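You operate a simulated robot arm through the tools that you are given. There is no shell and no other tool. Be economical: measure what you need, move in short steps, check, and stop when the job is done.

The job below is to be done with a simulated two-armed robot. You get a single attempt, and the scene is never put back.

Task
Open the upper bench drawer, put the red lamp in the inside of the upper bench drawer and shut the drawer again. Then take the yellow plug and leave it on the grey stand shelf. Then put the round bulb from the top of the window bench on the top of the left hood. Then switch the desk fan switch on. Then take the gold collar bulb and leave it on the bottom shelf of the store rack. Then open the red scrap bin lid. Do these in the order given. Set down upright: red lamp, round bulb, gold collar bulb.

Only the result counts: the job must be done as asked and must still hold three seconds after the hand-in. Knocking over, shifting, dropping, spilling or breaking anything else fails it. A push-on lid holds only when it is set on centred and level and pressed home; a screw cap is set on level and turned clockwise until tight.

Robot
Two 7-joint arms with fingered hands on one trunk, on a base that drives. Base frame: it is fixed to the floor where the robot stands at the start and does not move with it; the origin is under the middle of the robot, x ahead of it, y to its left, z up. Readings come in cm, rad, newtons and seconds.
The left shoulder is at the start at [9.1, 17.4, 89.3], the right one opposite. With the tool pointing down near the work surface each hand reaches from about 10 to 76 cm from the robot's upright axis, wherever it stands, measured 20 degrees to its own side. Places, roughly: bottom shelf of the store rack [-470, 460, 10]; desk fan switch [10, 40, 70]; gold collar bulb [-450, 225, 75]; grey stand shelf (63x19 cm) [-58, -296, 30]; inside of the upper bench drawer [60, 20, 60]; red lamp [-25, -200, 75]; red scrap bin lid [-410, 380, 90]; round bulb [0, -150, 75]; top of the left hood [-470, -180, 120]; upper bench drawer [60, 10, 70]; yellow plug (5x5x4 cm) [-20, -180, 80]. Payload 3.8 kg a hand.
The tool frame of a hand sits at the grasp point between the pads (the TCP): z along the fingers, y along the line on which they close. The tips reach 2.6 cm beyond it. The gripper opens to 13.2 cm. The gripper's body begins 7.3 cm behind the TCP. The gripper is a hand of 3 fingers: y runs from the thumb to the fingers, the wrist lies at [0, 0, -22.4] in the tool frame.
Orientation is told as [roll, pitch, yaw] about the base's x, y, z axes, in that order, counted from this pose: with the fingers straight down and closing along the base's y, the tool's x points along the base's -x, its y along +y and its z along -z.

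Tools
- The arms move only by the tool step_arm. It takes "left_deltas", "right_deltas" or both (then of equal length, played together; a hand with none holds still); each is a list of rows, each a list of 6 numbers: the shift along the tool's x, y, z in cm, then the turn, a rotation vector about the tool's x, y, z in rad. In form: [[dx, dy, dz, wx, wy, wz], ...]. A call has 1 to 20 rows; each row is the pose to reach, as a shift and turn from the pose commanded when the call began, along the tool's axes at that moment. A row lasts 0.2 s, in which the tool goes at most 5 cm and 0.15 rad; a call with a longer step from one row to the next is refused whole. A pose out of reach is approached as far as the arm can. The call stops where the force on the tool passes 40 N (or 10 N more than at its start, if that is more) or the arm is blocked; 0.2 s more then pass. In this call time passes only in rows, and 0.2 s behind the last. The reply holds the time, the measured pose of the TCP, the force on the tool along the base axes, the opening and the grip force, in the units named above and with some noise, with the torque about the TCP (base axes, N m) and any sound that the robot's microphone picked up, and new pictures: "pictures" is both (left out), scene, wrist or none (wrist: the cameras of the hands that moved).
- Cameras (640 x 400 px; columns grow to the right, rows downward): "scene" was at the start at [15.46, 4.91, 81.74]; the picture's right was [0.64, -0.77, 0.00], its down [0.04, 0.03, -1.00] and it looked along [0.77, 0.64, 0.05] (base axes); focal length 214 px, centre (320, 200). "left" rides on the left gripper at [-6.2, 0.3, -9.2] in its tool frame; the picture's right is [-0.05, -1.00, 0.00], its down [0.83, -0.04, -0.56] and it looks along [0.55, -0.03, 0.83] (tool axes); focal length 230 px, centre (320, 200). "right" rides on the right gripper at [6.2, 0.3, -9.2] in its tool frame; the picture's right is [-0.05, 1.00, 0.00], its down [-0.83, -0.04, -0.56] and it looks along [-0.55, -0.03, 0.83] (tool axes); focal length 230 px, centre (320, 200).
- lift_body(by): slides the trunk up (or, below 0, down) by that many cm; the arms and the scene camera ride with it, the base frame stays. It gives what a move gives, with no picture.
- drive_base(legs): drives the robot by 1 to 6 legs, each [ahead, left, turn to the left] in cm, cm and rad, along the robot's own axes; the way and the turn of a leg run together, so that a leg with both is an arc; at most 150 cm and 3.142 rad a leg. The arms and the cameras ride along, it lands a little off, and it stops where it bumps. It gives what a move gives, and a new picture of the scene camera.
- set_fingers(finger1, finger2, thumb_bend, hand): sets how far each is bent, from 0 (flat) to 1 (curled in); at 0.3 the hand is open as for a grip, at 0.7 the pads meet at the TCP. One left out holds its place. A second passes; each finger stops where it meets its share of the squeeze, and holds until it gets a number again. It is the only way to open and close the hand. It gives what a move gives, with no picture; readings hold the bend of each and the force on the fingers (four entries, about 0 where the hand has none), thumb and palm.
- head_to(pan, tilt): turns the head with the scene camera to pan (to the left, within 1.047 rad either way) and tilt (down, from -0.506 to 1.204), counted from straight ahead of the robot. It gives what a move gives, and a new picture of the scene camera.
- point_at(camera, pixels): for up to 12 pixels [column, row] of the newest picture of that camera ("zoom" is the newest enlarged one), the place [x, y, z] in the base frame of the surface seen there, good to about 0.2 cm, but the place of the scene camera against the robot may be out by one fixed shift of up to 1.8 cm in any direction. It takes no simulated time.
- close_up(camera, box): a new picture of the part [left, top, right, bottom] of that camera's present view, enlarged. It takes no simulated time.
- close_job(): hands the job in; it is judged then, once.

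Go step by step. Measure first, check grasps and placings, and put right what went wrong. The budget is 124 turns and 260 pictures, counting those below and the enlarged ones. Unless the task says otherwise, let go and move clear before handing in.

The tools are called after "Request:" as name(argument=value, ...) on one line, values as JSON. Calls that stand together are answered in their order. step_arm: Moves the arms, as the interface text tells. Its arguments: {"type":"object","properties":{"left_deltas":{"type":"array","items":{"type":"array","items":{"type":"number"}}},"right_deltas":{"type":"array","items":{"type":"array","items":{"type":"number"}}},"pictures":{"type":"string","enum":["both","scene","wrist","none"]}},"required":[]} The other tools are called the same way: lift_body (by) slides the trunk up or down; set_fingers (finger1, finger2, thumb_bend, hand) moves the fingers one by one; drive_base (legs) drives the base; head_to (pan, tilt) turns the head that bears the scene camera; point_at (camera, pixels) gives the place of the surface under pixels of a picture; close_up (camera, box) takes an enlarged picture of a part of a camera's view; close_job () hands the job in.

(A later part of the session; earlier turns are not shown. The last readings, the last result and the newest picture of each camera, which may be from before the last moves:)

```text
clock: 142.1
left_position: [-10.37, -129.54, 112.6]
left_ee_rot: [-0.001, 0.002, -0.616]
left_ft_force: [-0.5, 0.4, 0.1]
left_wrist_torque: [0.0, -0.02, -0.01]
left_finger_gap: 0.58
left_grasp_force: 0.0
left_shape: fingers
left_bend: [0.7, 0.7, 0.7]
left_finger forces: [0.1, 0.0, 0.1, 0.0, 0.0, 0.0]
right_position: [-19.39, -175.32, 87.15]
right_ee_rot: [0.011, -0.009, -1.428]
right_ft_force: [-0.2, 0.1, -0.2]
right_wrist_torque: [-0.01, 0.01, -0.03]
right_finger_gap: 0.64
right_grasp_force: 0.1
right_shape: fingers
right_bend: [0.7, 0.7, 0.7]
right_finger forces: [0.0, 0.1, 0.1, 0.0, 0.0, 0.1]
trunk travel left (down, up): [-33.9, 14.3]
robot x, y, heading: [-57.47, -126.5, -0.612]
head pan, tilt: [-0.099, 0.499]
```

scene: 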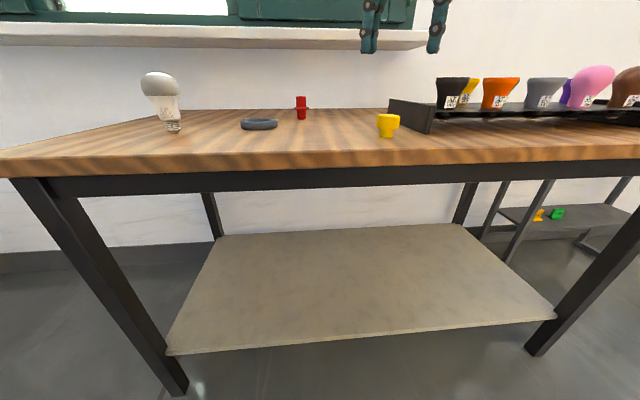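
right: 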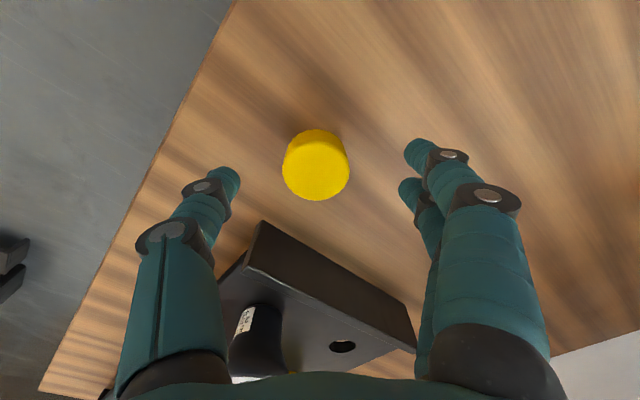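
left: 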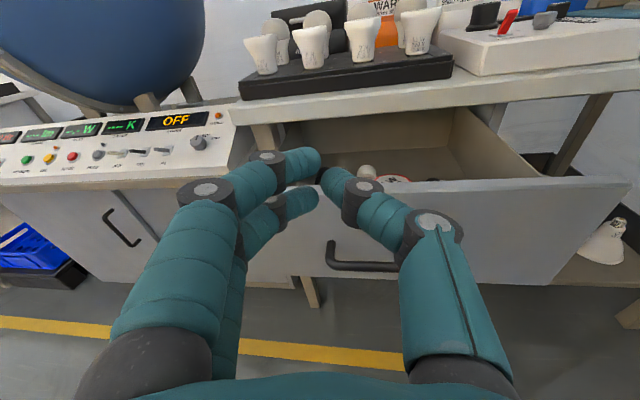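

The descent stopped at z 87 and the fingers closed on air above the plug. I'll reopen and descend the remaining 4.3 cm.

Request:
set_fingers(hand="right", finger1=0.42, finger2=0.42, thumb_bend=0.42)

Request:
step_arm(right_deltas=[[0, 0, 1.5, 0, 0, 0], [0, 0, 3, 0, 0, 0], [0, 0, 4.3, 0, 0, 0]], pictures="wrist")

```text
clock: 143.1
left_position: [-10.32, -129.42, 112.69]
left_ee_rot: [0.0, -0.001, -0.616]
left_ft_force: [1.2, -0.1, 0.9]
left_wrist_torque: [0.04, 0.01, 0.04]
left_finger_gap: 0.56
left_grasp_force: 0.0
left_shape: fingers
left_bend: [0.7, 0.7, 0.7]
left_finger forces: [0.1, 0.0, 0.1, 0.0, 0.0, 0.0]
right_position: [-19.47, -175.34, 87.07]
right_ee_rot: [0.009, -0.008, -1.429]
right_ft_force: [-0.3, -0.5, -0.4]
right_wrist_torque: [0.01, -0.05, 0.01]
right_finger_gap: 9.42
right_grasp_force: 0.0
right_shape: fingers
right_bend: [0.42, 0.42, 0.42]
right_finger forces: [0.0, 0.1, 0.0, 0.0, 0.0, 0.0]
trunk travel left (down, up): [-33.9, 14.3]
robot x, y, heading: [-57.79, -126.68, -0.618]
head pan, tilt: [-0.099, 0.499]
```

```text
clock: 143.9
left_position: [-10.38, -129.37, 112.75]
left_ee_rot: [0.0, 0.0, -0.616]
left_ft_force: [0.1, -0.5, -0.2]
left_wrist_torque: [0.0, 0.04, -0.01]
left_finger_gap: 0.57
left_grasp_force: 0.0
left_shape: fingers
left_bend: [0.7, 0.7, 0.7]
left_finger forces: [0.0, 0.0, 0.0, 0.1, 0.0, 0.0]
right_position: [-19.46, -175.3, 83.08]
right_ee_rot: [0.005, -0.004, -1.434]
right_ft_force: [2.4, -3.8, 8.8]
right_wrist_torque: [-0.13, 0.37, 0.12]
right_finger_gap: 9.53
right_grasp_force: 4.4
right_shape: fingers
right_bend: [0.42, 0.42, 0.42]
right_finger forces: [0.9, 0.1, 0.0, 0.0, 7.8, 0.1]
right hand out of reach, approached as far as the arm can: row 1, 2
trunk travel left (down, up): [-33.9, 14.3]
robot x, y, heading: [-57.39, -126.73, -0.614]
head pan, tilt: [-0.099, 0.499]
```

right: 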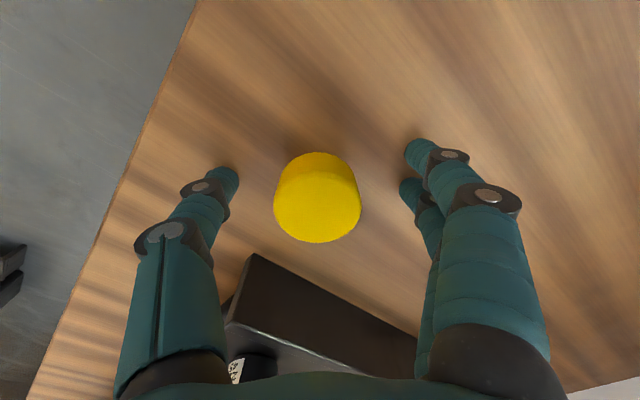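

The fingertips lightly touch the table. I'll ease up 0.4 cm and close on the plug.

Request:
step_arm(right_deltas=[[0, 0, -0.4, 0, 0, 0]], pictures="none")

Request:
set_fingers(hand="right", finger1=0.7, finger2=0.7, thumb_bend=0.7)

Request:
step_arm(right_deltas=[[0, 0, -2, 0, 0, 0], [0, 0, -5, 0, 0, 0], [0, 0, -9, 0, 0, 0], [0, 0, -13, 0, 0, 0]], pictures="both")

```text
clock: 144.3
left_position: [-10.33, -129.53, 112.77]
left_ee_rot: [0.0, 0.002, -0.616]
left_ft_force: [0.3, 0.8, -0.4]
left_wrist_torque: [0.03, 0.02, -0.01]
left_finger_gap: 0.6
left_grasp_force: 0.0
left_shape: fingers
left_bend: [0.7, 0.7, 0.7]
left_finger forces: [0.0, 0.0, 0.0, 0.1, 0.1, 0.1]
right_position: [-19.66, -175.5, 83.09]
right_ee_rot: [-0.002, 0.0, -1.437]
right_ft_force: [-0.5, 0.2, 0.1]
right_wrist_torque: [0.0, -0.01, -0.03]
right_finger_gap: 9.5
right_grasp_force: 0.0
right_shape: fingers
right_bend: [0.42, 0.42, 0.42]
right_finger forces: [0.1, 0.1, 0.0, 0.1, 0.0, 0.0]
trunk travel left (down, up): [-33.9, 14.3]
robot x, y, heading: [-57.7, -126.53, -0.62]
head pan, tilt: [-0.099, 0.499]
```

```text
clock: 145.3
left_position: [-10.49, -129.46, 112.61]
left_ee_rot: [0.001, 0.0, -0.615]
left_ft_force: [0.7, 0.7, -0.5]
left_wrist_torque: [-0.01, 0.0, -0.03]
left_finger_gap: 0.57
left_grasp_force: 0.1
left_shape: fingers
left_bend: [0.7, 0.7, 0.7]
left_finger forces: [0.1, 0.0, 0.0, 0.1, 0.1, 0.0]
right_position: [-19.52, -175.37, 83.25]
right_ee_rot: [0.001, 0.0, -1.436]
right_ft_force: [0.0, 0.0, -0.7]
right_wrist_torque: [0.03, 0.01, -0.02]
right_finger_gap: 2.84
right_grasp_force: 11.7
right_shape: fingers
right_bend: [0.64, 0.63, 0.65]
right_finger forces: [4.4, 6.0, 0.0, 0.0, 12.7, 0.1]
trunk travel left (down, up): [-33.9, 14.3]
robot x, y, heading: [-57.73, -126.42, -0.616]
head pan, tilt: [-0.099, 0.499]
```

```text
clock: 146.3
left_position: [-10.33, -129.41, 112.61]
left_ee_rot: [0.0, -0.002, -0.616]
left_ft_force: [1.0, 0.6, 0.5]
left_wrist_torque: [-0.05, 0.01, -0.02]
left_finger_gap: 0.56
left_grasp_force: 0.0
left_shape: fingers
left_bend: [0.7, 0.7, 0.7]
left_finger forces: [0.0, 0.0, 0.0, 0.0, 0.0, 0.0]
right_position: [-20.88, -176.16, 90.46]
right_ee_rot: [0.001, 0.009, -1.453]
right_ft_force: [0.1, 0.8, -0.4]
right_wrist_torque: [-0.02, -0.03, 0.0]
right_finger_gap: 2.83
right_grasp_force: 11.1
right_shape: fingers
right_bend: [0.64, 0.63, 0.65]
right_finger forces: [4.4, 5.9, 0.1, 0.0, 12.4, 0.1]
right hand out of reach, approached as far as the arm can: row 2, 3, 4
trunk travel left (down, up): [-33.9, 14.3]
robot x, y, heading: [-57.84, -126.77, -0.617]
head pan, tilt: [-0.099, 0.499]
```

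scene: 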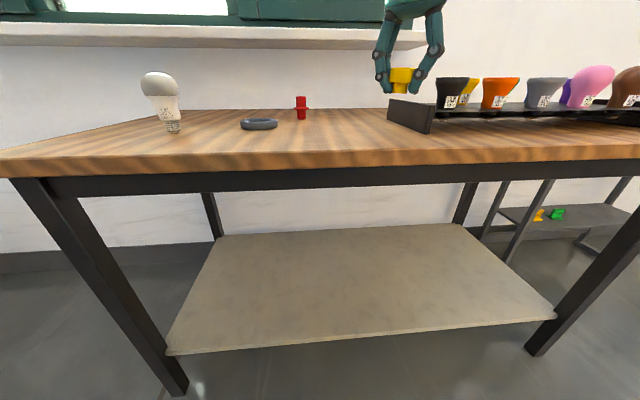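
right: 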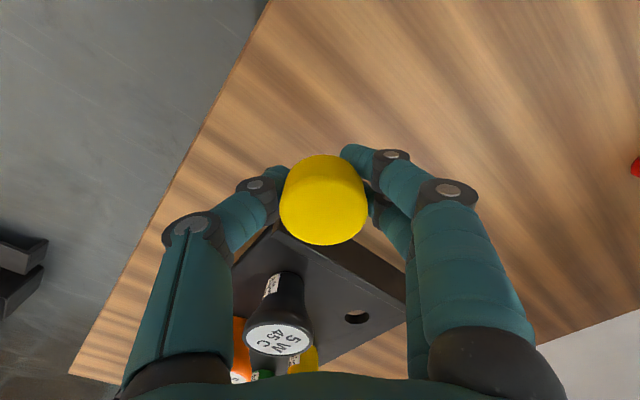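

The plug is held (gap 2.8 cm). I'll back off and move right along the bench to face the grey stand, then look at it.

Request:
drive_base(legs=[[-25, 0, 0], [0, -130, 0]])

Request:
head_to(pan=0.0, tilt=0.4)

```text
clock: 159.3
left_position: [-105.86, -220.76, 112.69]
left_ee_rot: [-0.001, 0.001, -0.616]
left_ft_force: [-0.2, -0.7, -0.1]
left_wrist_torque: [0.01, 0.03, -0.01]
left_finger_gap: 0.57
left_grasp_force: 0.0
left_shape: fingers
left_bend: [0.7, 0.7, 0.7]
left_finger forces: [0.0, 0.0, 0.1, 0.0, 0.0, 0.1]
right_position: [-116.37, -267.34, 90.53]
right_ee_rot: [0.002, 0.009, -1.451]
right_ft_force: [-0.9, 0.2, 0.6]
right_wrist_torque: [-0.03, -0.01, -0.05]
right_finger_gap: 2.82
right_grasp_force: 11.2
right_shape: fingers
right_bend: [0.64, 0.63, 0.65]
right_finger forces: [4.2, 5.9, 0.0, 0.1, 12.3, 0.1]
trunk travel left (down, up): [-33.9, 14.3]
robot x, y, heading: [-153.61, -218.07, -0.618]
head pan, tilt: [-0.099, 0.499]
```

scene: 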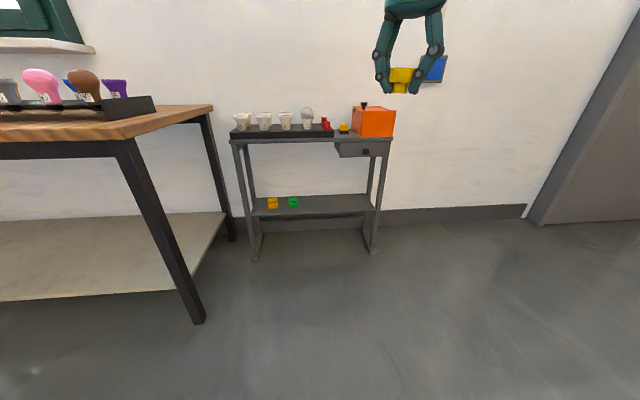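

```text
clock: 160.0
left_position: [-105.97, -220.76, 112.6]
left_ee_rot: [-0.001, 0.0, -0.615]
left_ft_force: [0.4, 1.2, -0.1]
left_wrist_torque: [-0.01, -0.01, -0.01]
left_finger_gap: 0.55
left_grasp_force: 0.1
left_shape: fingers
left_bend: [0.7, 0.7, 0.7]
left_finger forces: [0.0, 0.1, 0.1, 0.0, 0.0, 0.1]
right_position: [-116.39, -267.45, 90.5]
right_ee_rot: [0.001, 0.007, -1.451]
right_ft_force: [-0.2, 0.9, -1.3]
right_wrist_torque: [0.04, -0.01, 0.01]
right_finger_gap: 2.81
right_grasp_force: 11.2
right_shape: fingers
right_bend: [0.64, 0.63, 0.65]
right_finger forces: [4.4, 6.0, 0.1, 0.1, 12.3, 0.1]
trunk travel left (down, up): [-33.9, 14.3]
robot x, y, heading: [-153.22, -218.36, -0.616]
head pan, tilt: [0.0, 0.4]
```

scene: 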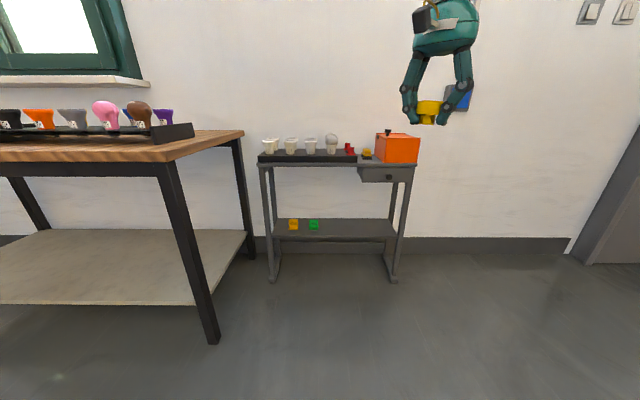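

Request:
point_at(camera="scene", pixels=[[276, 237], [396, 238], [340, 236], [340, 222], [380, 222], [260, 160], [412, 165], [293, 225], [314, 225], [388, 178], [275, 282], [395, 282]])

Request:
close_up(camera="scene", box=[240, 110, 440, 290])

```text
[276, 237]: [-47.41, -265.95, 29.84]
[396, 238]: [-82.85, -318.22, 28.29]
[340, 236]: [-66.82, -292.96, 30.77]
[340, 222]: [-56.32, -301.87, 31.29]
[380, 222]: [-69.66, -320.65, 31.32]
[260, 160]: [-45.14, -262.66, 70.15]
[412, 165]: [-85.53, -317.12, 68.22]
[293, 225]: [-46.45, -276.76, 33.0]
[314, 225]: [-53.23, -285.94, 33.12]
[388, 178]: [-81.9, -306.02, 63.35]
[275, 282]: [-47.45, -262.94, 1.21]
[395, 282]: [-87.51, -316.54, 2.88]
```

```text
2.22 times, centred on (340, 200) of scene
```

zoom: 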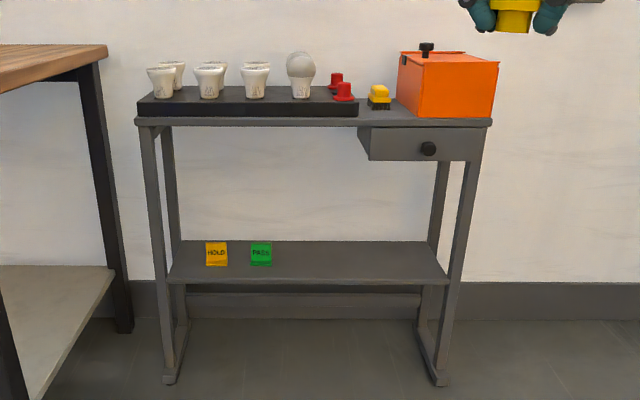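

The shelf top is at z≈30 with its front edge at u≈118, free between the green card (v≈-263) and the right end. I'll lower the trunk fully so the arm can slide in horizontally under the stand's top.

Request:
lift_body(by=-33.8)

```text
clock: 163.3
left_position: [-100.6, -224.44, 73.89]
left_ee_rot: [0.001, 0.158, -0.614]
left_ft_force: [-0.1, 1.2, -0.4]
left_wrist_torque: [-0.01, -0.04, 0.0]
left_finger_gap: 0.57
left_grasp_force: 0.1
left_shape: fingers
left_bend: [0.7, 0.7, 0.7]
left_finger forces: [0.0, 0.0, 0.1, 0.0, 0.1, 0.0]
right_position: [-116.44, -267.4, 56.59]
right_ee_rot: [0.005, 0.009, -1.453]
right_ft_force: [-1.2, 0.4, -0.7]
right_wrist_torque: [0.02, 0.04, -0.01]
right_finger_gap: 2.8
right_grasp_force: 11.4
right_shape: fingers
right_bend: [0.65, 0.63, 0.65]
right_finger forces: [4.3, 5.8, 0.0, 0.0, 12.2, 0.0]
trunk travel left (down, up): [-0.1, 48.1]
robot x, y, heading: [-153.15, -217.92, -0.622]
head pan, tilt: [0.0, 0.4]
```

The right hand rode down cleanly. I'll extend it forward and down to z≈36.5 at shelf-entry height.

Request:
step_arm(right_deltas=[[-0.9, 1.9, 3.3, 0, 0, 0], [-1.8, 3.8, 6.6, 0, 0, 0], [-2.7, 5.7, 10, 0, 0, 0], [-3.6, 7.6, 13.3, 0, 0, 0], [-4.5, 9.5, 16.7, 0, 0, 0], [-5.4, 11.4, 20, 0, 0, 0]], pictures="scene")

```text
clock: 164.7
left_position: [-100.79, -224.38, 73.84]
left_ee_rot: [0.001, 0.158, -0.616]
left_ft_force: [0.7, -1.1, -0.1]
left_wrist_torque: [0.0, 0.01, 0.0]
left_finger_gap: 0.57
left_grasp_force: 0.0
left_shape: fingers
left_bend: [0.7, 0.7, 0.7]
left_finger forces: [0.0, 0.0, 0.0, 0.1, 0.0, 0.0]
right_position: [-106.99, -270.46, 40.86]
right_ee_rot: [0.003, 0.009, -1.453]
right_ft_force: [0.0, 0.2, 1.1]
right_wrist_torque: [0.01, -0.02, 0.01]
right_finger_gap: 2.77
right_grasp_force: 11.6
right_shape: fingers
right_bend: [0.65, 0.63, 0.65]
right_finger forces: [4.3, 5.6, 0.1, 0.0, 12.0, 0.0]
right hand out of reach, approached as far as the arm can: row 5, 6
trunk travel left (down, up): [-0.1, 48.1]
robot x, y, heading: [-153.19, -217.8, -0.619]
head pan, tilt: [0.0, 0.4]
```

scene: 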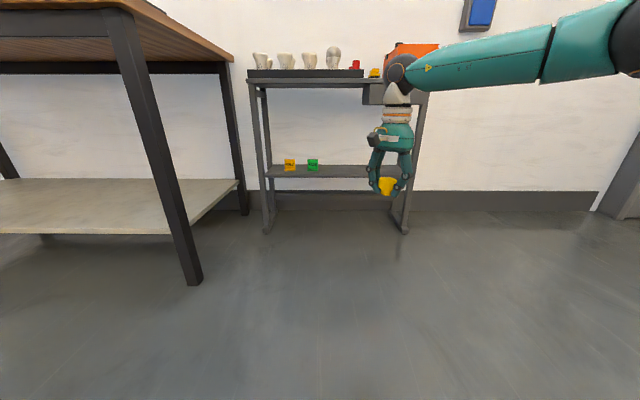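

The elbow sits out to the right with the wrist ball rather high. I'll measure the wrist and forearm heights before deciding how to enter under the top.

Request:
point_at(camera="scene", pixels=[[400, 70], [400, 57], [430, 75], [440, 65], [480, 62], [480, 90], [540, 50], [397, 100], [270, 80], [270, 90], [365, 100], [390, 185]])

Request:
close_up(camera="scene", box=[240, 30, 480, 230])

```text
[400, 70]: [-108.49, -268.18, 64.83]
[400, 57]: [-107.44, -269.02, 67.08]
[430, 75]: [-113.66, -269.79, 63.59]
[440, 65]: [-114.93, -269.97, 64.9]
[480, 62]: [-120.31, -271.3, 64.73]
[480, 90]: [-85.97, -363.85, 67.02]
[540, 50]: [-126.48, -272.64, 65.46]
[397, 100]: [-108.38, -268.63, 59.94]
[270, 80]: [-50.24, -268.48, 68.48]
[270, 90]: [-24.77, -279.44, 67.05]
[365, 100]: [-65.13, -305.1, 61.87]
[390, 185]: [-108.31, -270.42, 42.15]
```

```text
2.00 times, centred on (360, 130) of scene
```

zoom: 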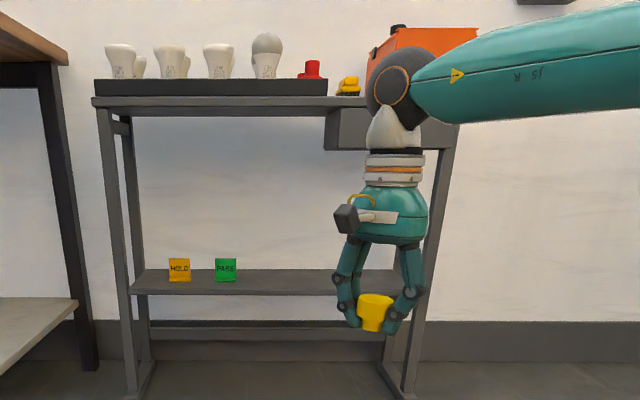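

The wrist ball tops out about 26 cm above the TCP, so at z≈34 it passes ~6 cm under the stand top. I'll draw back 6 cm and lower 4.8 cm, then measure and drive in.

Request:
step_arm(right_deltas=[[2, -2.2, 0, 0, 0, 0], [4, -4.4, 2, 0, 0, 0], [4, -4.4, 4.8, 0, 0, 0]], pictures="none")

```text
clock: 165.5
left_position: [-100.58, -224.44, 74.0]
left_ee_rot: [0.001, 0.16, -0.615]
left_ft_force: [-0.2, -0.4, -0.4]
left_wrist_torque: [-0.03, 0.01, -0.04]
left_finger_gap: 0.58
left_grasp_force: 0.1
left_shape: fingers
left_bend: [0.7, 0.7, 0.7]
left_finger forces: [0.1, 0.0, 0.0, 0.0, 0.1, 0.0]
right_position: [-111.77, -266.94, 36.16]
right_ee_rot: [0.002, 0.008, -1.451]
right_ft_force: [-0.4, -0.9, 0.6]
right_wrist_torque: [0.02, -0.01, 0.02]
right_finger_gap: 2.74
right_grasp_force: 11.1
right_shape: fingers
right_bend: [0.65, 0.63, 0.65]
right_finger forces: [4.3, 5.8, 0.1, 0.0, 11.9, 0.0]
trunk travel left (down, up): [-0.1, 48.1]
robot x, y, heading: [-153.13, -218.09, -0.613]
head pan, tilt: [0.0, 0.4]
```

I'll tuck the left hand in a little for clearance from the bench and stand, then drive 46 cm toward the shelf and check.

Request:
step_arm(left_deltas=[[1, -2.5, -2.5, 0, 0, 0], [2, -5, -5, 0, 0, 0], [3, -8, -8, 0, 0, 0]], pictures="none")

Request:
drive_base(legs=[[46, 2, 0]])

Request:
close_up(camera="right", box=[0, 0, 640, 400])

```text
clock: 166.3
left_position: [-102.9, -224.99, 73.27]
left_ee_rot: [0.001, 0.159, -0.616]
left_ft_force: [-0.2, -0.4, -0.2]
left_wrist_torque: [0.03, 0.01, -0.01]
left_finger_gap: 0.55
left_grasp_force: 0.2
left_shape: fingers
left_bend: [0.7, 0.7, 0.7]
left_finger forces: [0.1, 0.0, 0.1, 0.0, 0.1, 0.0]
left hand out of reach, approached as far as the arm can: row 1, 2, 3
right_position: [-111.68, -266.85, 36.12]
right_ee_rot: [0.003, 0.008, -1.451]
right_ft_force: [0.2, 0.1, -0.5]
right_wrist_torque: [0.03, 0.0, -0.01]
right_finger_gap: 2.78
right_grasp_force: 11.1
right_shape: fingers
right_bend: [0.65, 0.63, 0.65]
right_finger forces: [4.2, 5.7, 0.0, 0.1, 11.8, 0.1]
trunk travel left (down, up): [-0.1, 48.1]
robot x, y, heading: [-153.0, -217.78, -0.618]
head pan, tilt: [0.0, 0.4]
```

```text
clock: 169.1
left_position: [-64.32, -250.21, 73.31]
left_ee_rot: [-0.001, 0.159, -0.621]
left_ft_force: [0.4, -0.6, 0.4]
left_wrist_torque: [-0.01, 0.0, 0.01]
left_finger_gap: 0.57
left_grasp_force: 0.0
left_shape: fingers
left_bend: [0.7, 0.7, 0.7]
left_finger forces: [0.1, 0.0, 0.0, 0.0, 0.0, 0.0]
right_position: [-73.33, -292.03, 36.23]
right_ee_rot: [0.003, 0.009, -1.457]
right_ft_force: [0.4, -0.6, 0.1]
right_wrist_torque: [-0.01, 0.01, 0.0]
right_finger_gap: 2.77
right_grasp_force: 11.0
right_shape: fingers
right_bend: [0.65, 0.63, 0.65]
right_finger forces: [4.2, 5.7, 0.0, 0.1, 11.8, 0.0]
trunk travel left (down, up): [-0.1, 48.1]
robot x, y, heading: [-114.72, -243.02, -0.623]
head pan, tilt: [0.0, 0.4]
```

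scene: 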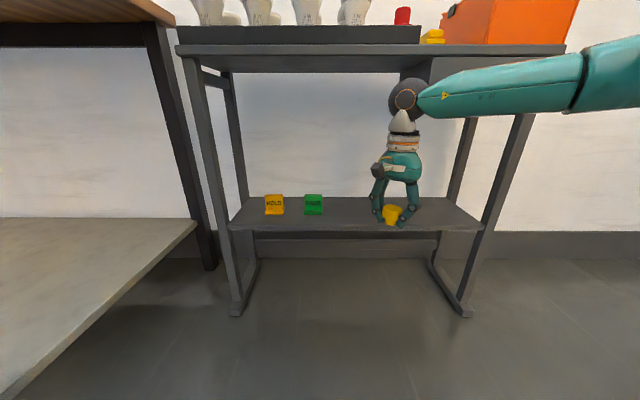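

```text
1.00 times, centred on (320, 200) of right (not enlarged: the box is as wide or as high as the picture)
```

zoom: 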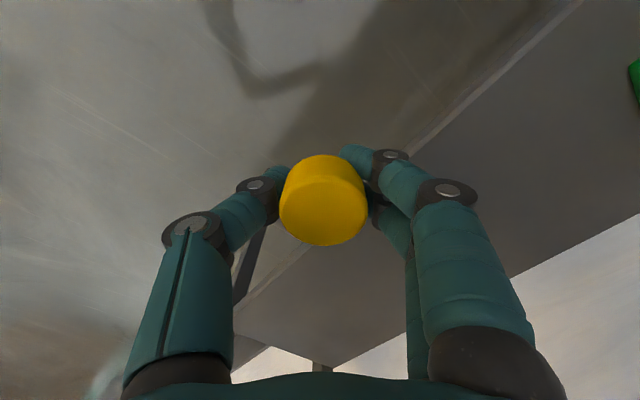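

The hand is just short of the shelf edge. I'll measure the shelf surface and front edge with the wrist camera.

Request:
point_at(camera="zoom", pixels=[[560, 180], [560, 60], [480, 85], [290, 290], [300, 330], [450, 200]])

Request:
point_at(camera="scene", pixels=[[408, 98], [408, 78], [450, 70], [360, 215], [360, 230], [393, 226]])

```text
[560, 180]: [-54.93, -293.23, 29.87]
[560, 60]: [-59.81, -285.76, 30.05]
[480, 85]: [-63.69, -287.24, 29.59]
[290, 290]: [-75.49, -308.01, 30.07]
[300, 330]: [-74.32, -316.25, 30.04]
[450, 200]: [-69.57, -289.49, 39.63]
```

```text
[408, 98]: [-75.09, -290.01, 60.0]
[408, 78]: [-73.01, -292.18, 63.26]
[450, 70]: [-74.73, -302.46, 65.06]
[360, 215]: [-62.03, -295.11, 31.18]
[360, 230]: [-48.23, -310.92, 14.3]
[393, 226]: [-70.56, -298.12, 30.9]
```

Shelf surface z=30, front edge u≈117–118. I'll drive 11 cm further in, then lower.

Request:
drive_base(legs=[[11, 0, 0]])

Request:
step_arm(right_deltas=[[0, 0, 1, 0, 0, 0], [0, 0, 2, 0, 0, 0], [0, 0, 2.6, 0, 0, 0]], pictures="both")

```text
clock: 170.0
left_position: [-61.02, -252.82, 73.62]
left_ee_rot: [0.0, 0.156, -0.625]
left_ft_force: [0.3, -0.5, 0.3]
left_wrist_torque: [0.01, -0.01, 0.01]
left_finger_gap: 0.59
left_grasp_force: 0.0
left_shape: fingers
left_bend: [0.7, 0.7, 0.7]
left_finger forces: [0.1, 0.0, 0.1, 0.0, 0.1, 0.0]
right_position: [-70.71, -293.49, 35.58]
right_ee_rot: [-0.01, 0.019, -1.43]
right_ft_force: [-0.3, 0.4, 0.0]
right_wrist_torque: [-0.04, -0.02, 0.0]
right_finger_gap: 2.71
right_grasp_force: 11.5
right_shape: fingers
right_bend: [0.65, 0.63, 0.65]
right_finger forces: [4.2, 5.7, 0.0, 0.0, 12.0, 0.0]
trunk travel left (down, up): [-0.1, 48.1]
robot x, y, heading: [-111.11, -245.48, -0.628]
head pan, tilt: [0.0, 0.4]
stopped in leg 1: the robot was blocked; the commanded pose is now the measured one
```

scene: 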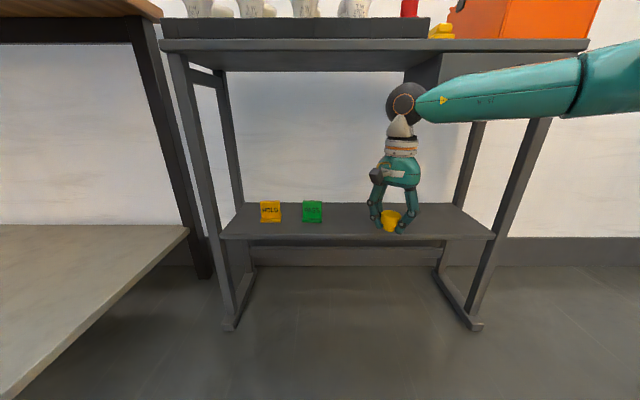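

```text
clock: 170.8
left_position: [-60.85, -253.02, 73.38]
left_ee_rot: [0.003, 0.16, -0.622]
left_ft_force: [0.0, 0.0, -1.0]
left_wrist_torque: [-0.01, 0.0, 0.02]
left_finger_gap: 0.55
left_grasp_force: 0.0
left_shape: fingers
left_bend: [0.7, 0.7, 0.7]
left_finger forces: [0.0, 0.1, 0.0, 0.0, 0.0, 0.1]
right_position: [-70.26, -293.93, 33.12]
right_ee_rot: [-0.005, 0.017, -1.439]
right_ft_force: [0.8, -0.5, 0.5]
right_wrist_torque: [-0.01, -0.01, 0.01]
right_finger_gap: 2.75
right_grasp_force: 10.4
right_shape: fingers
right_bend: [0.65, 0.63, 0.65]
right_finger forces: [4.1, 5.8, 0.0, 0.1, 11.9, 0.0]
trunk travel left (down, up): [-0.1, 48.1]
robot x, y, heading: [-110.77, -245.86, -0.623]
head pan, tilt: [0.0, 0.4]
```

scene: 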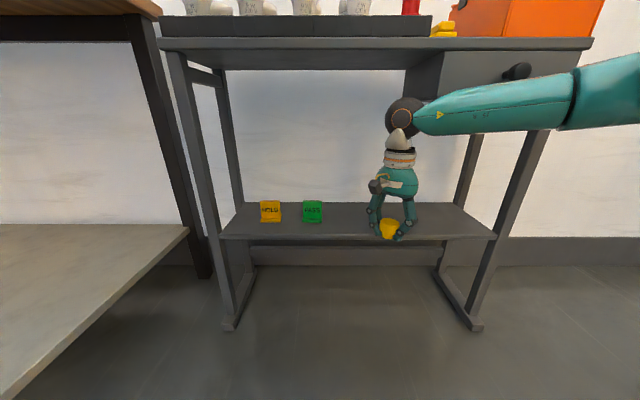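
right: 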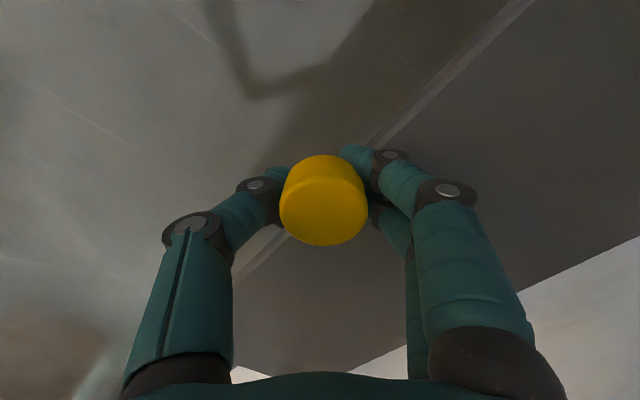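

The base was blocked early, probably by the forearm meeting the drawer knob at (515,70); lowering has freed it. I'll raise 1.1 cm and extend the arm itself 6.5 cm forward and 2.5 left.

Request:
step_arm(right_deltas=[[0, 0, -1.2, 0, 0, 0], [-0.7, 1.6, -1.2, 0, 0, 0], [-1.3, 3.2, -1.2, 0, 0, 0], [-2, 4.8, -1.2, 0, 0, 0], [-2.6, 6.4, -1.2, 0, 0, 0]], pictures="both")

```text
clock: 172.0
left_position: [-60.74, -252.89, 73.29]
left_ee_rot: [0.003, 0.162, -0.626]
left_ft_force: [-0.1, -0.7, 0.4]
left_wrist_torque: [-0.02, 0.02, -0.01]
left_finger_gap: 0.57
left_grasp_force: 0.0
left_shape: fingers
left_bend: [0.7, 0.7, 0.7]
left_finger forces: [0.0, 0.0, 0.0, 0.0, 0.1, 0.0]
right_position: [-63.6, -295.65, 34.14]
right_ee_rot: [-0.008, 0.019, -1.439]
right_ft_force: [0.4, -0.4, -0.1]
right_wrist_torque: [0.01, -0.05, -0.02]
right_finger_gap: 2.67
right_grasp_force: 10.7
right_shape: fingers
right_bend: [0.65, 0.64, 0.66]
right_finger forces: [4.1, 5.7, 0.0, 0.0, 11.8, 0.0]
trunk travel left (down, up): [-0.1, 48.1]
robot x, y, heading: [-110.87, -245.49, -0.626]
head pan, tilt: [0.0, 0.4]
```

scene: 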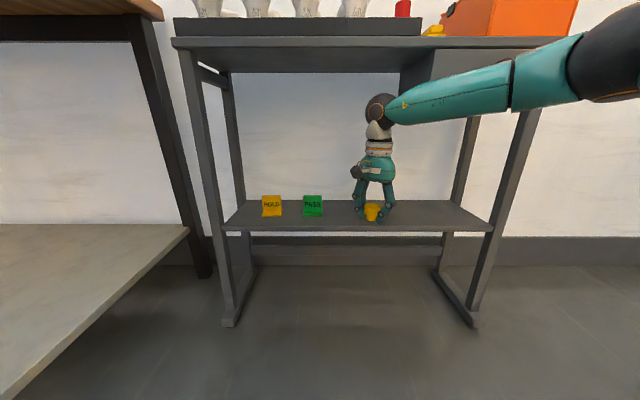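
right: 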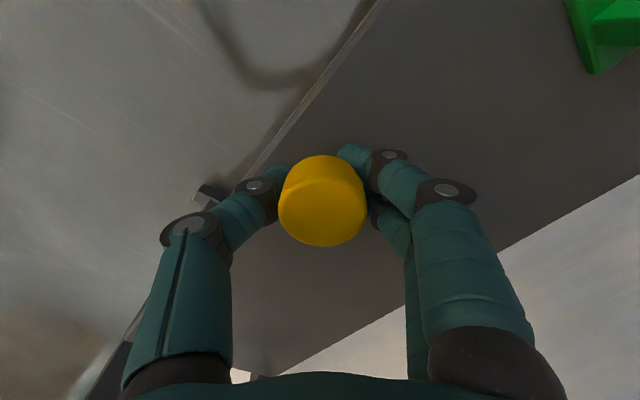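

The hand is now over the shelf (u 122, 4–5 cm inside the edge). I'll lower 0.9 cm to touch, then release.

Request:
step_arm(right_deltas=[[0, 0, 0.5, 0, 0, 0], [0, 0, 0.8, 0, 0, 0], [0, 0, 1.0, 0, 0, 0]], pictures="none")

Request:
set_fingers(hand="right", finger1=0.58, finger2=0.58, thumb_bend=0.58)

Request:
set_fingers(hand="right", finger1=0.45, finger2=0.45, thumb_bend=0.45)

Request:
close_up(camera="right", box=[0, 0, 640, 400])

```text
clock: 172.5
left_position: [-61.09, -252.84, 73.44]
left_ee_rot: [0.0, 0.158, -0.624]
left_ft_force: [-0.5, 0.5, -0.1]
left_wrist_torque: [0.0, 0.02, 0.03]
left_finger_gap: 0.55
left_grasp_force: 0.1
left_shape: fingers
left_bend: [0.7, 0.7, 0.7]
left_finger forces: [0.0, 0.1, 0.1, 0.0, 0.1, 0.1]
right_position: [-63.99, -295.5, 33.82]
right_ee_rot: [-0.009, 0.016, -1.436]
right_ft_force: [-0.8, -7.6, 30.3]
right_wrist_torque: [-0.18, 0.74, 0.2]
right_finger_gap: 2.61
right_grasp_force: 27.9
right_shape: fingers
right_bend: [0.65, 0.64, 0.7]
right_finger forces: [5.2, 7.6, 0.0, 0.0, 44.1, 0.0]
trunk travel left (down, up): [-0.1, 48.1]
robot x, y, heading: [-111.43, -245.58, -0.628]
head pan, tilt: [0.0, 0.4]
stopped in row 2 (right hand): the force on the tool passed its limit at 44 N (the readings are from after the stop); the commanded pose is now the measured one
```

```text
clock: 172.8
left_position: [-61.05, -252.74, 73.43]
left_ee_rot: [0.0, 0.158, -0.626]
left_ft_force: [0.5, 0.0, 0.1]
left_wrist_torque: [0.03, 0.01, -0.02]
left_finger_gap: 0.56
left_grasp_force: 0.0
left_shape: fingers
left_bend: [0.7, 0.7, 0.7]
left_finger forces: [0.0, 0.0, 0.0, 0.0, 0.1, 0.1]
right_position: [-64.08, -295.57, 33.81]
right_ee_rot: [-0.015, 0.014, -1.436]
right_ft_force: [-1.9, -14.7, 64.6]
right_wrist_torque: [-0.19, 0.7, 0.13]
right_finger_gap: 2.82
right_grasp_force: 35.3
right_shape: fingers
right_bend: [0.65, 0.63, 0.64]
right_finger forces: [11.6, 11.2, 0.0, 0.0, 46.8, 0.1]
trunk travel left (down, up): [-0.1, 48.1]
robot x, y, heading: [-110.9, -245.39, -0.621]
head pan, tilt: [0.0, 0.4]
stopped (right hand): the force on the tool passed its limit at 61 N (the readings are from after the stop); the commanded pose is now the measured one
```

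```text
clock: 173.8
left_position: [-60.96, -252.78, 73.49]
left_ee_rot: [-0.001, 0.158, -0.624]
left_ft_force: [0.0, 1.2, -0.4]
left_wrist_torque: [-0.04, 0.02, 0.02]
left_finger_gap: 0.55
left_grasp_force: 0.1
left_shape: fingers
left_bend: [0.7, 0.7, 0.7]
left_finger forces: [0.0, 0.1, 0.0, 0.0, 0.1, 0.1]
right_position: [-63.93, -295.55, 34.03]
right_ee_rot: [-0.012, 0.015, -1.437]
right_ft_force: [2.3, -12.8, 60.1]
right_wrist_torque: [-0.07, -0.13, 0.14]
right_finger_gap: 4.47
right_grasp_force: 30.4
right_shape: fingers
right_bend: [0.59, 0.54, 0.59]
right_finger forces: [13.4, 12.6, 0.0, 0.0, 34.8, 0.0]
trunk travel left (down, up): [-0.1, 48.1]
robot x, y, heading: [-111.15, -245.4, -0.631]
head pan, tilt: [0.0, 0.4]
```

```text
1.00 times, centred on (320, 200) of right (not enlarged: the box is as wide or as high as the picture)
```

zoom: 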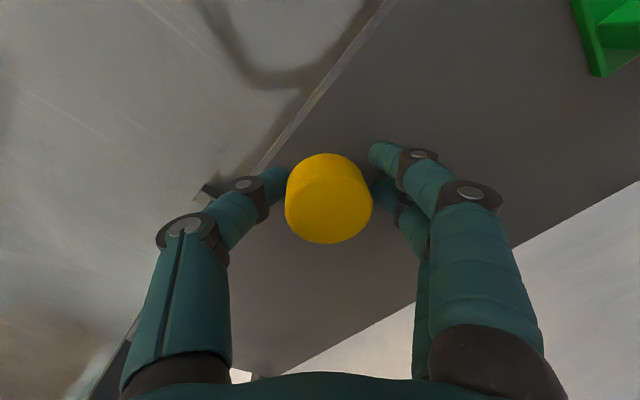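

The fingertips are pressing the shelf as they open; the plug is loose (gap 4.5). I'll raise the hand gently first.

Request:
step_arm(right_deltas=[[0, 0, -0.5, 0, 0, 0], [0, 0, -1, 0, 0, 0], [0, 0, -1.5, 0, 0, 0]], pictures="wrist")

Request:
set_fingers(hand="right", finger1=0.42, finger2=0.42, thumb_bend=0.42)

Request:
close_up(camera="scene", box=[300, 130, 460, 260])

```text
clock: 174.6
left_position: [-60.74, -252.88, 73.3]
left_ee_rot: [0.0, 0.163, -0.623]
left_ft_force: [0.0, 0.5, -0.4]
left_wrist_torque: [-0.03, 0.03, 0.0]
left_finger_gap: 0.53
left_grasp_force: 0.1
left_shape: fingers
left_bend: [0.7, 0.7, 0.7]
left_finger forces: [0.0, 0.0, 0.0, 0.0, 0.0, 0.0]
right_position: [-64.13, -295.26, 34.6]
right_ee_rot: [-0.028, 0.022, -1.434]
right_ft_force: [-0.2, 0.1, 0.2]
right_wrist_torque: [-0.01, -0.01, 0.01]
right_finger_gap: 8.39
right_grasp_force: 0.0
right_shape: fingers
right_bend: [0.45, 0.45, 0.45]
right_finger forces: [0.0, 0.0, 0.0, 0.0, 0.1, 0.0]
trunk travel left (down, up): [-0.1, 48.1]
robot x, y, heading: [-111.12, -245.43, -0.622]
head pan, tilt: [0.0, 0.4]
```

right: 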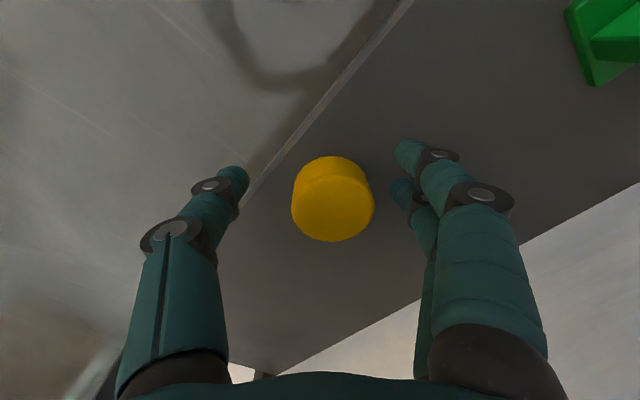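

```text
clock: 175.6
left_position: [-60.84, -252.83, 73.27]
left_ee_rot: [-0.001, 0.16, -0.626]
left_ft_force: [0.5, 0.5, 0.4]
left_wrist_torque: [0.05, 0.04, -0.01]
left_finger_gap: 0.59
left_grasp_force: 0.1
left_shape: fingers
left_bend: [0.7, 0.7, 0.7]
left_finger forces: [0.0, 0.1, 0.2, 0.0, 0.0, 0.1]
right_position: [-64.0, -295.42, 34.87]
right_ee_rot: [-0.021, 0.02, -1.432]
right_ft_force: [0.4, -0.7, 0.7]
right_wrist_torque: [0.03, -0.03, 0.0]
right_finger_gap: 9.4
right_grasp_force: 0.0
right_shape: fingers
right_bend: [0.42, 0.42, 0.42]
right_finger forces: [0.0, 0.1, 0.0, 0.0, 0.0, 0.0]
trunk travel left (down, up): [-0.1, 48.1]
robot x, y, heading: [-110.99, -245.82, -0.624]
head pan, tilt: [0.0, 0.4]
```

```text
3.08 times, centred on (380, 195) of scene
```

zoom: 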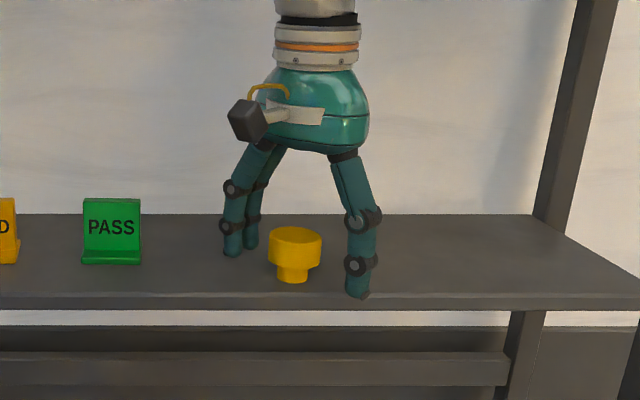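

The plug stands upright on the shelf. To avoid touching it or the knob, I'll slide the hand out perpendicular to the closing line (tool +x, back-left), then drive back.

Request:
step_arm(right_deltas=[[1.5, 0, -0.3, 0, 0, 0], [4, 0, -0.4, 0, 0, 0], [7, 0, -0.4, 0, 0, 0], [10, 0, -0.4, 0, 0, 0], [13, 0, -0.4, 0, 0, 0]], pictures="scene")

```text
clock: 176.8
left_position: [-60.9, -252.84, 73.35]
left_ee_rot: [0.0, 0.158, -0.624]
left_ft_force: [0.8, -0.9, 0.2]
left_wrist_torque: [-0.02, -0.02, 0.01]
left_finger_gap: 0.56
left_grasp_force: 0.0
left_shape: fingers
left_bend: [0.7, 0.7, 0.7]
left_finger forces: [0.0, 0.1, 0.0, 0.0, 0.0, 0.0]
right_position: [-65.58, -282.8, 35.83]
right_ee_rot: [-0.012, 0.014, -1.437]
right_ft_force: [0.0, -1.0, -0.3]
right_wrist_torque: [0.0, 0.0, 0.02]
right_finger_gap: 9.41
right_grasp_force: 0.0
right_shape: fingers
right_bend: [0.42, 0.42, 0.42]
right_finger forces: [0.0, 0.0, 0.1, 0.0, 0.0, 0.0]
trunk travel left (down, up): [-0.1, 48.1]
robot x, y, heading: [-111.07, -245.37, -0.627]
head pan, tilt: [0.0, 0.4]
```

scene: 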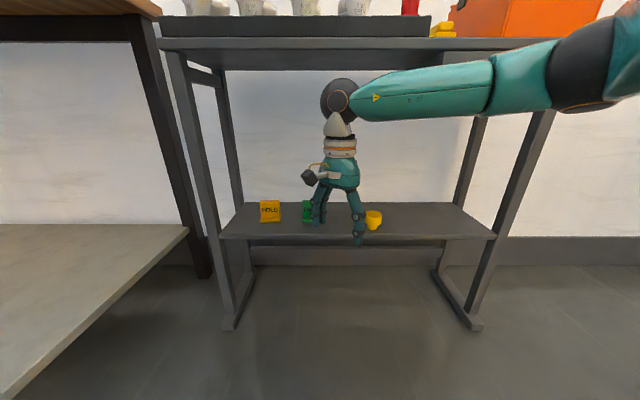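

The plug stands free at (373,220). I'll back out, raise the trunk, and move left to face the round bulb for a left-hand pick.

Request:
drive_base(legs=[[-55, 0, 0], [0, 126, 0]])

Request:
lift_body(by=44)

Request:
set_fingers(hand="left", finger1=0.38, finger2=0.38, thumb_bend=0.38)

Request:
head_to(pan=0.2, tilt=0.5)

```text
clock: 190.8
left_position: [-30.69, -121.29, 73.44]
left_ee_rot: [0.0, 0.158, -0.647]
left_ft_force: [0.0, 0.4, 0.0]
left_wrist_torque: [-0.02, 0.02, -0.01]
left_finger_gap: 0.57
left_grasp_force: 0.1
left_shape: fingers
left_bend: [0.7, 0.7, 0.7]
left_finger forces: [0.0, 0.1, 0.1, 0.0, 0.0, 0.0]
right_position: [-36.12, -150.98, 35.79]
right_ee_rot: [-0.016, 0.016, -1.457]
right_ft_force: [-0.2, -0.1, -0.9]
right_wrist_torque: [0.02, 0.01, 0.02]
right_finger_gap: 9.43
right_grasp_force: 0.1
right_shape: fingers
right_bend: [0.42, 0.42, 0.42]
right_finger forces: [0.0, 0.0, 0.0, 0.0, 0.0, 0.1]
trunk travel left (down, up): [-0.1, 48.1]
robot x, y, heading: [-80.7, -113.21, -0.647]
head pan, tilt: [0.0, 0.4]
```

scene: 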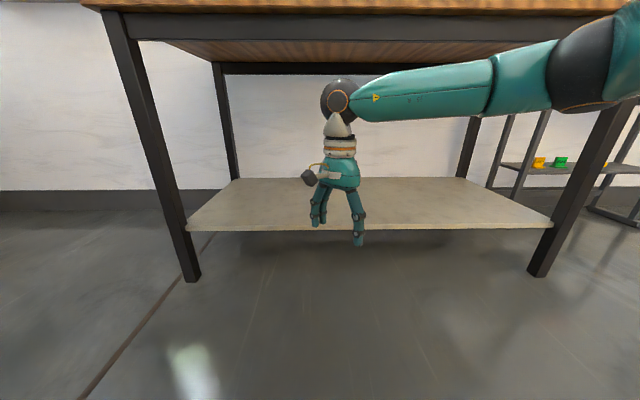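

```text
refused: 44 is not a number from -40 to 40
```

```text
clock: 191.8
left_position: [-30.78, -121.25, 73.38]
left_ee_rot: [0.0, 0.16, -0.646]
left_ft_force: [0.5, 0.0, -0.3]
left_wrist_torque: [0.01, -0.01, -0.02]
left_finger_gap: 10.76
left_grasp_force: 0.0
left_shape: fingers
left_bend: [0.38, 0.38, 0.38]
left_finger forces: [0.0, 0.0, 0.1, 0.0, 0.0, 0.0]
right_position: [-36.14, -151.07, 35.76]
right_ee_rot: [-0.013, 0.016, -1.458]
right_ft_force: [0.6, 0.4, 0.1]
right_wrist_torque: [-0.01, -0.01, 0.0]
right_finger_gap: 9.42
right_grasp_force: 0.1
right_shape: fingers
right_bend: [0.42, 0.42, 0.42]
right_finger forces: [0.0, 0.0, 0.0, 0.0, 0.1, 0.1]
trunk travel left (down, up): [-0.1, 48.1]
robot x, y, heading: [-80.85, -113.14, -0.643]
head pan, tilt: [0.0, 0.4]
```

```text
clock: 192.5
left_position: [-30.76, -121.44, 73.37]
left_ee_rot: [-0.001, 0.159, -0.646]
left_ft_force: [-0.6, -0.9, 0.4]
left_wrist_torque: [0.01, 0.0, 0.0]
left_finger_gap: 10.76
left_grasp_force: 0.1
left_shape: fingers
left_bend: [0.38, 0.38, 0.38]
left_finger forces: [0.0, 0.0, 0.1, 0.0, 0.0, 0.0]
right_position: [-36.15, -151.13, 35.67]
right_ee_rot: [-0.014, 0.017, -1.457]
right_ft_force: [1.5, -0.2, -0.6]
right_wrist_torque: [-0.02, -0.01, 0.02]
right_finger_gap: 9.43
right_grasp_force: 0.0
right_shape: fingers
right_bend: [0.42, 0.42, 0.42]
right_finger forces: [0.1, 0.0, 0.0, 0.1, 0.0, 0.0]
trunk travel left (down, up): [-0.1, 48.1]
robot x, y, heading: [-80.66, -112.69, -0.645]
head pan, tilt: [0.201, 0.499]
```

scene: 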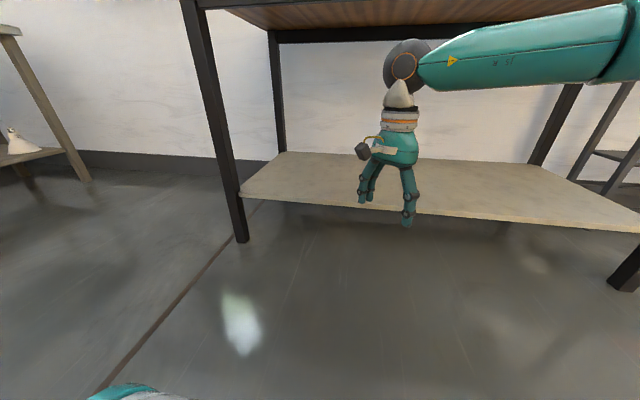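

The right hand is clear in front of the bench (u≈59 vs edge 79). I'll raise the trunk 40 cm and look at the bulb.

Request:
lift_body(by=40)

Request:
head_to(pan=0.25, tilt=0.4)

```text
clock: 196.3
left_position: [-30.73, -121.32, 113.27]
left_ee_rot: [0.0, 0.162, -0.646]
left_ft_force: [0.2, -0.1, -0.8]
left_wrist_torque: [-0.02, -0.05, 0.03]
left_finger_gap: 10.76
left_grasp_force: 0.1
left_shape: fingers
left_bend: [0.38, 0.38, 0.38]
left_finger forces: [0.0, 0.1, 0.0, 0.0, 0.0, 0.0]
right_position: [-36.17, -151.01, 75.64]
right_ee_rot: [-0.013, 0.017, -1.458]
right_ft_force: [-0.4, 0.0, 0.6]
right_wrist_torque: [0.01, -0.03, 0.0]
right_finger_gap: 9.44
right_grasp_force: 0.2
right_shape: fingers
right_bend: [0.42, 0.42, 0.42]
right_finger forces: [0.0, 0.0, 0.1, 0.0, 0.0, 0.1]
trunk travel left (down, up): [-40.1, 8.1]
robot x, y, heading: [-81.1, -112.84, -0.641]
head pan, tilt: [0.201, 0.499]
```

```text
clock: 197.0
left_position: [-30.64, -121.41, 113.37]
left_ee_rot: [-0.001, 0.158, -0.645]
left_ft_force: [-0.5, 0.2, 0.3]
left_wrist_torque: [0.01, 0.01, 0.02]
left_finger_gap: 10.74
left_grasp_force: 0.1
left_shape: fingers
left_bend: [0.38, 0.38, 0.38]
left_finger forces: [0.0, 0.0, 0.0, 0.1, 0.0, 0.0]
right_position: [-36.26, -151.11, 75.79]
right_ee_rot: [-0.014, 0.017, -1.458]
right_ft_force: [0.5, 0.4, 0.6]
right_wrist_torque: [0.01, 0.0, -0.01]
right_finger_gap: 9.41
right_grasp_force: 0.0
right_shape: fingers
right_bend: [0.42, 0.42, 0.42]
right_finger forces: [0.0, 0.1, 0.0, 0.1, 0.1, 0.1]
trunk travel left (down, up): [-40.1, 8.1]
robot x, y, heading: [-80.74, -113.22, -0.644]
head pan, tilt: [0.25, 0.4]
```

scene: 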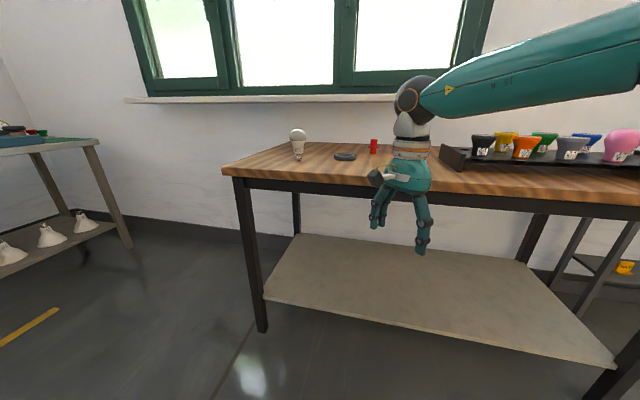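

I'll measure the bulb at (298,140) and lift the right hand clear of the bench height while straightening the left hand.

Request:
point_at(camera="scene", pixels=[[298, 134], [298, 145], [299, 158], [346, 156], [374, 146]])

Request:
step_arm(right_deltas=[[0, 0, -4, 0, 0, 0], [0, 0, -8, 0, 0, 0], [0, 0, -12, 0, 0, 0], [0, 0, -16, 0, 0, 0], [0, 0, -20, 0, 0, 0]], left_deltas=[[0, 0, 0, 0, -0.04, 0], [0, 0, 0, 0, -0.08, 0], [0, 0, 0, 0, -0.12, 0], [0, 0, 0, 0, -0.159, 0], [0, 0, 0, 0, -0.159, 0]], pictures="none")

```text
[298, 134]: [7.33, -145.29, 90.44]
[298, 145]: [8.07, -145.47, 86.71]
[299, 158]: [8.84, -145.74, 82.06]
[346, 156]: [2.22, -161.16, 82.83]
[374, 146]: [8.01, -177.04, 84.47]
```

```text
clock: 198.2
left_position: [-30.67, -121.26, 113.27]
left_ee_rot: [0.002, -0.001, -0.646]
left_ft_force: [0.0, 0.0, 0.4]
left_wrist_torque: [0.02, 0.0, -0.02]
left_finger_gap: 10.75
left_grasp_force: 0.0
left_shape: fingers
left_bend: [0.38, 0.38, 0.38]
left_finger forces: [0.0, 0.1, 0.1, 0.0, 0.0, 0.0]
right_position: [-35.83, -151.28, 95.9]
right_ee_rot: [-0.014, 0.015, -1.458]
right_ft_force: [-0.7, 1.4, 0.9]
right_wrist_torque: [-0.01, 0.0, -0.02]
right_finger_gap: 9.42
right_grasp_force: 0.1
right_shape: fingers
right_bend: [0.42, 0.42, 0.42]
right_finger forces: [0.0, 0.0, 0.0, 0.0, 0.1, 0.1]
trunk travel left (down, up): [-40.1, 8.1]
robot x, y, heading: [-80.98, -112.78, -0.644]
head pan, tilt: [0.25, 0.4]
```

Bulb is at about [9,-145.7], standing z 80–91. I'll drive 40 cm forward and 4 left to bring the left hand near it.

Request:
drive_base(legs=[[40, 4.2, 0]])

Request:
step_arm(left_deltas=[[-2, 0, 3, 0, 0, 0], [-4, 0, 6, 0, 0, 0]], pictures="wrist")

```text
clock: 200.7
left_position: [3.85, -142.14, 113.4]
left_ee_rot: [0.001, -0.002, -0.647]
left_ft_force: [0.0, 0.1, -0.5]
left_wrist_torque: [0.01, 0.03, 0.0]
left_finger_gap: 10.76
left_grasp_force: 0.0
left_shape: fingers
left_bend: [0.38, 0.38, 0.38]
left_finger forces: [0.0, 0.0, 0.0, 0.1, 0.0, 0.0]
right_position: [-1.2, -171.98, 95.7]
right_ee_rot: [-0.014, 0.017, -1.459]
right_ft_force: [0.3, -0.3, -0.3]
right_wrist_torque: [-0.01, 0.01, -0.02]
right_finger_gap: 9.43
right_grasp_force: 0.0
right_shape: fingers
right_bend: [0.42, 0.42, 0.42]
right_finger forces: [0.0, 0.0, 0.0, 0.1, 0.1, 0.0]
trunk travel left (down, up): [-40.1, 8.1]
robot x, y, heading: [-46.49, -133.42, -0.646]
head pan, tilt: [0.25, 0.4]
```

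scene: 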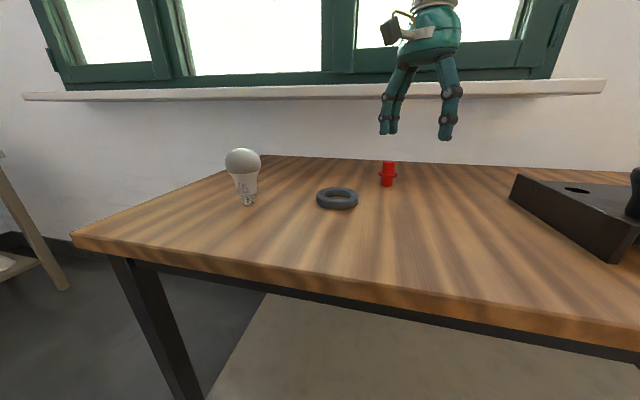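

```text
clock: 201.3
left_position: [7.13, -144.52, 107.38]
left_ee_rot: [0.0, -0.002, -0.646]
left_ft_force: [0.0, 0.2, 0.1]
left_wrist_torque: [0.02, 0.0, -0.01]
left_finger_gap: 10.78
left_grasp_force: 0.1
left_shape: fingers
left_bend: [0.38, 0.38, 0.38]
left_finger forces: [0.1, 0.0, 0.0, 0.0, 0.1, 0.0]
right_position: [-1.23, -172.01, 95.6]
right_ee_rot: [-0.014, 0.018, -1.458]
right_ft_force: [0.6, 0.1, -0.4]
right_wrist_torque: [0.02, 0.01, -0.01]
right_finger_gap: 9.43
right_grasp_force: 0.0
right_shape: fingers
right_bend: [0.42, 0.42, 0.42]
right_finger forces: [0.1, 0.0, 0.1, 0.1, 0.0, 0.1]
trunk travel left (down, up): [-40.1, 8.1]
robot x, y, heading: [-46.38, -133.83, -0.646]
head pan, tilt: [0.25, 0.4]
```

left: 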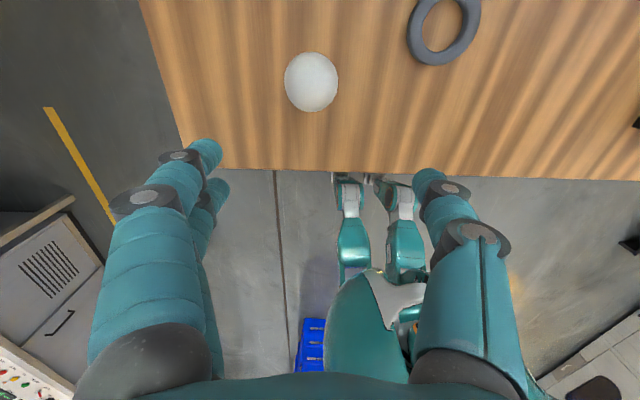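

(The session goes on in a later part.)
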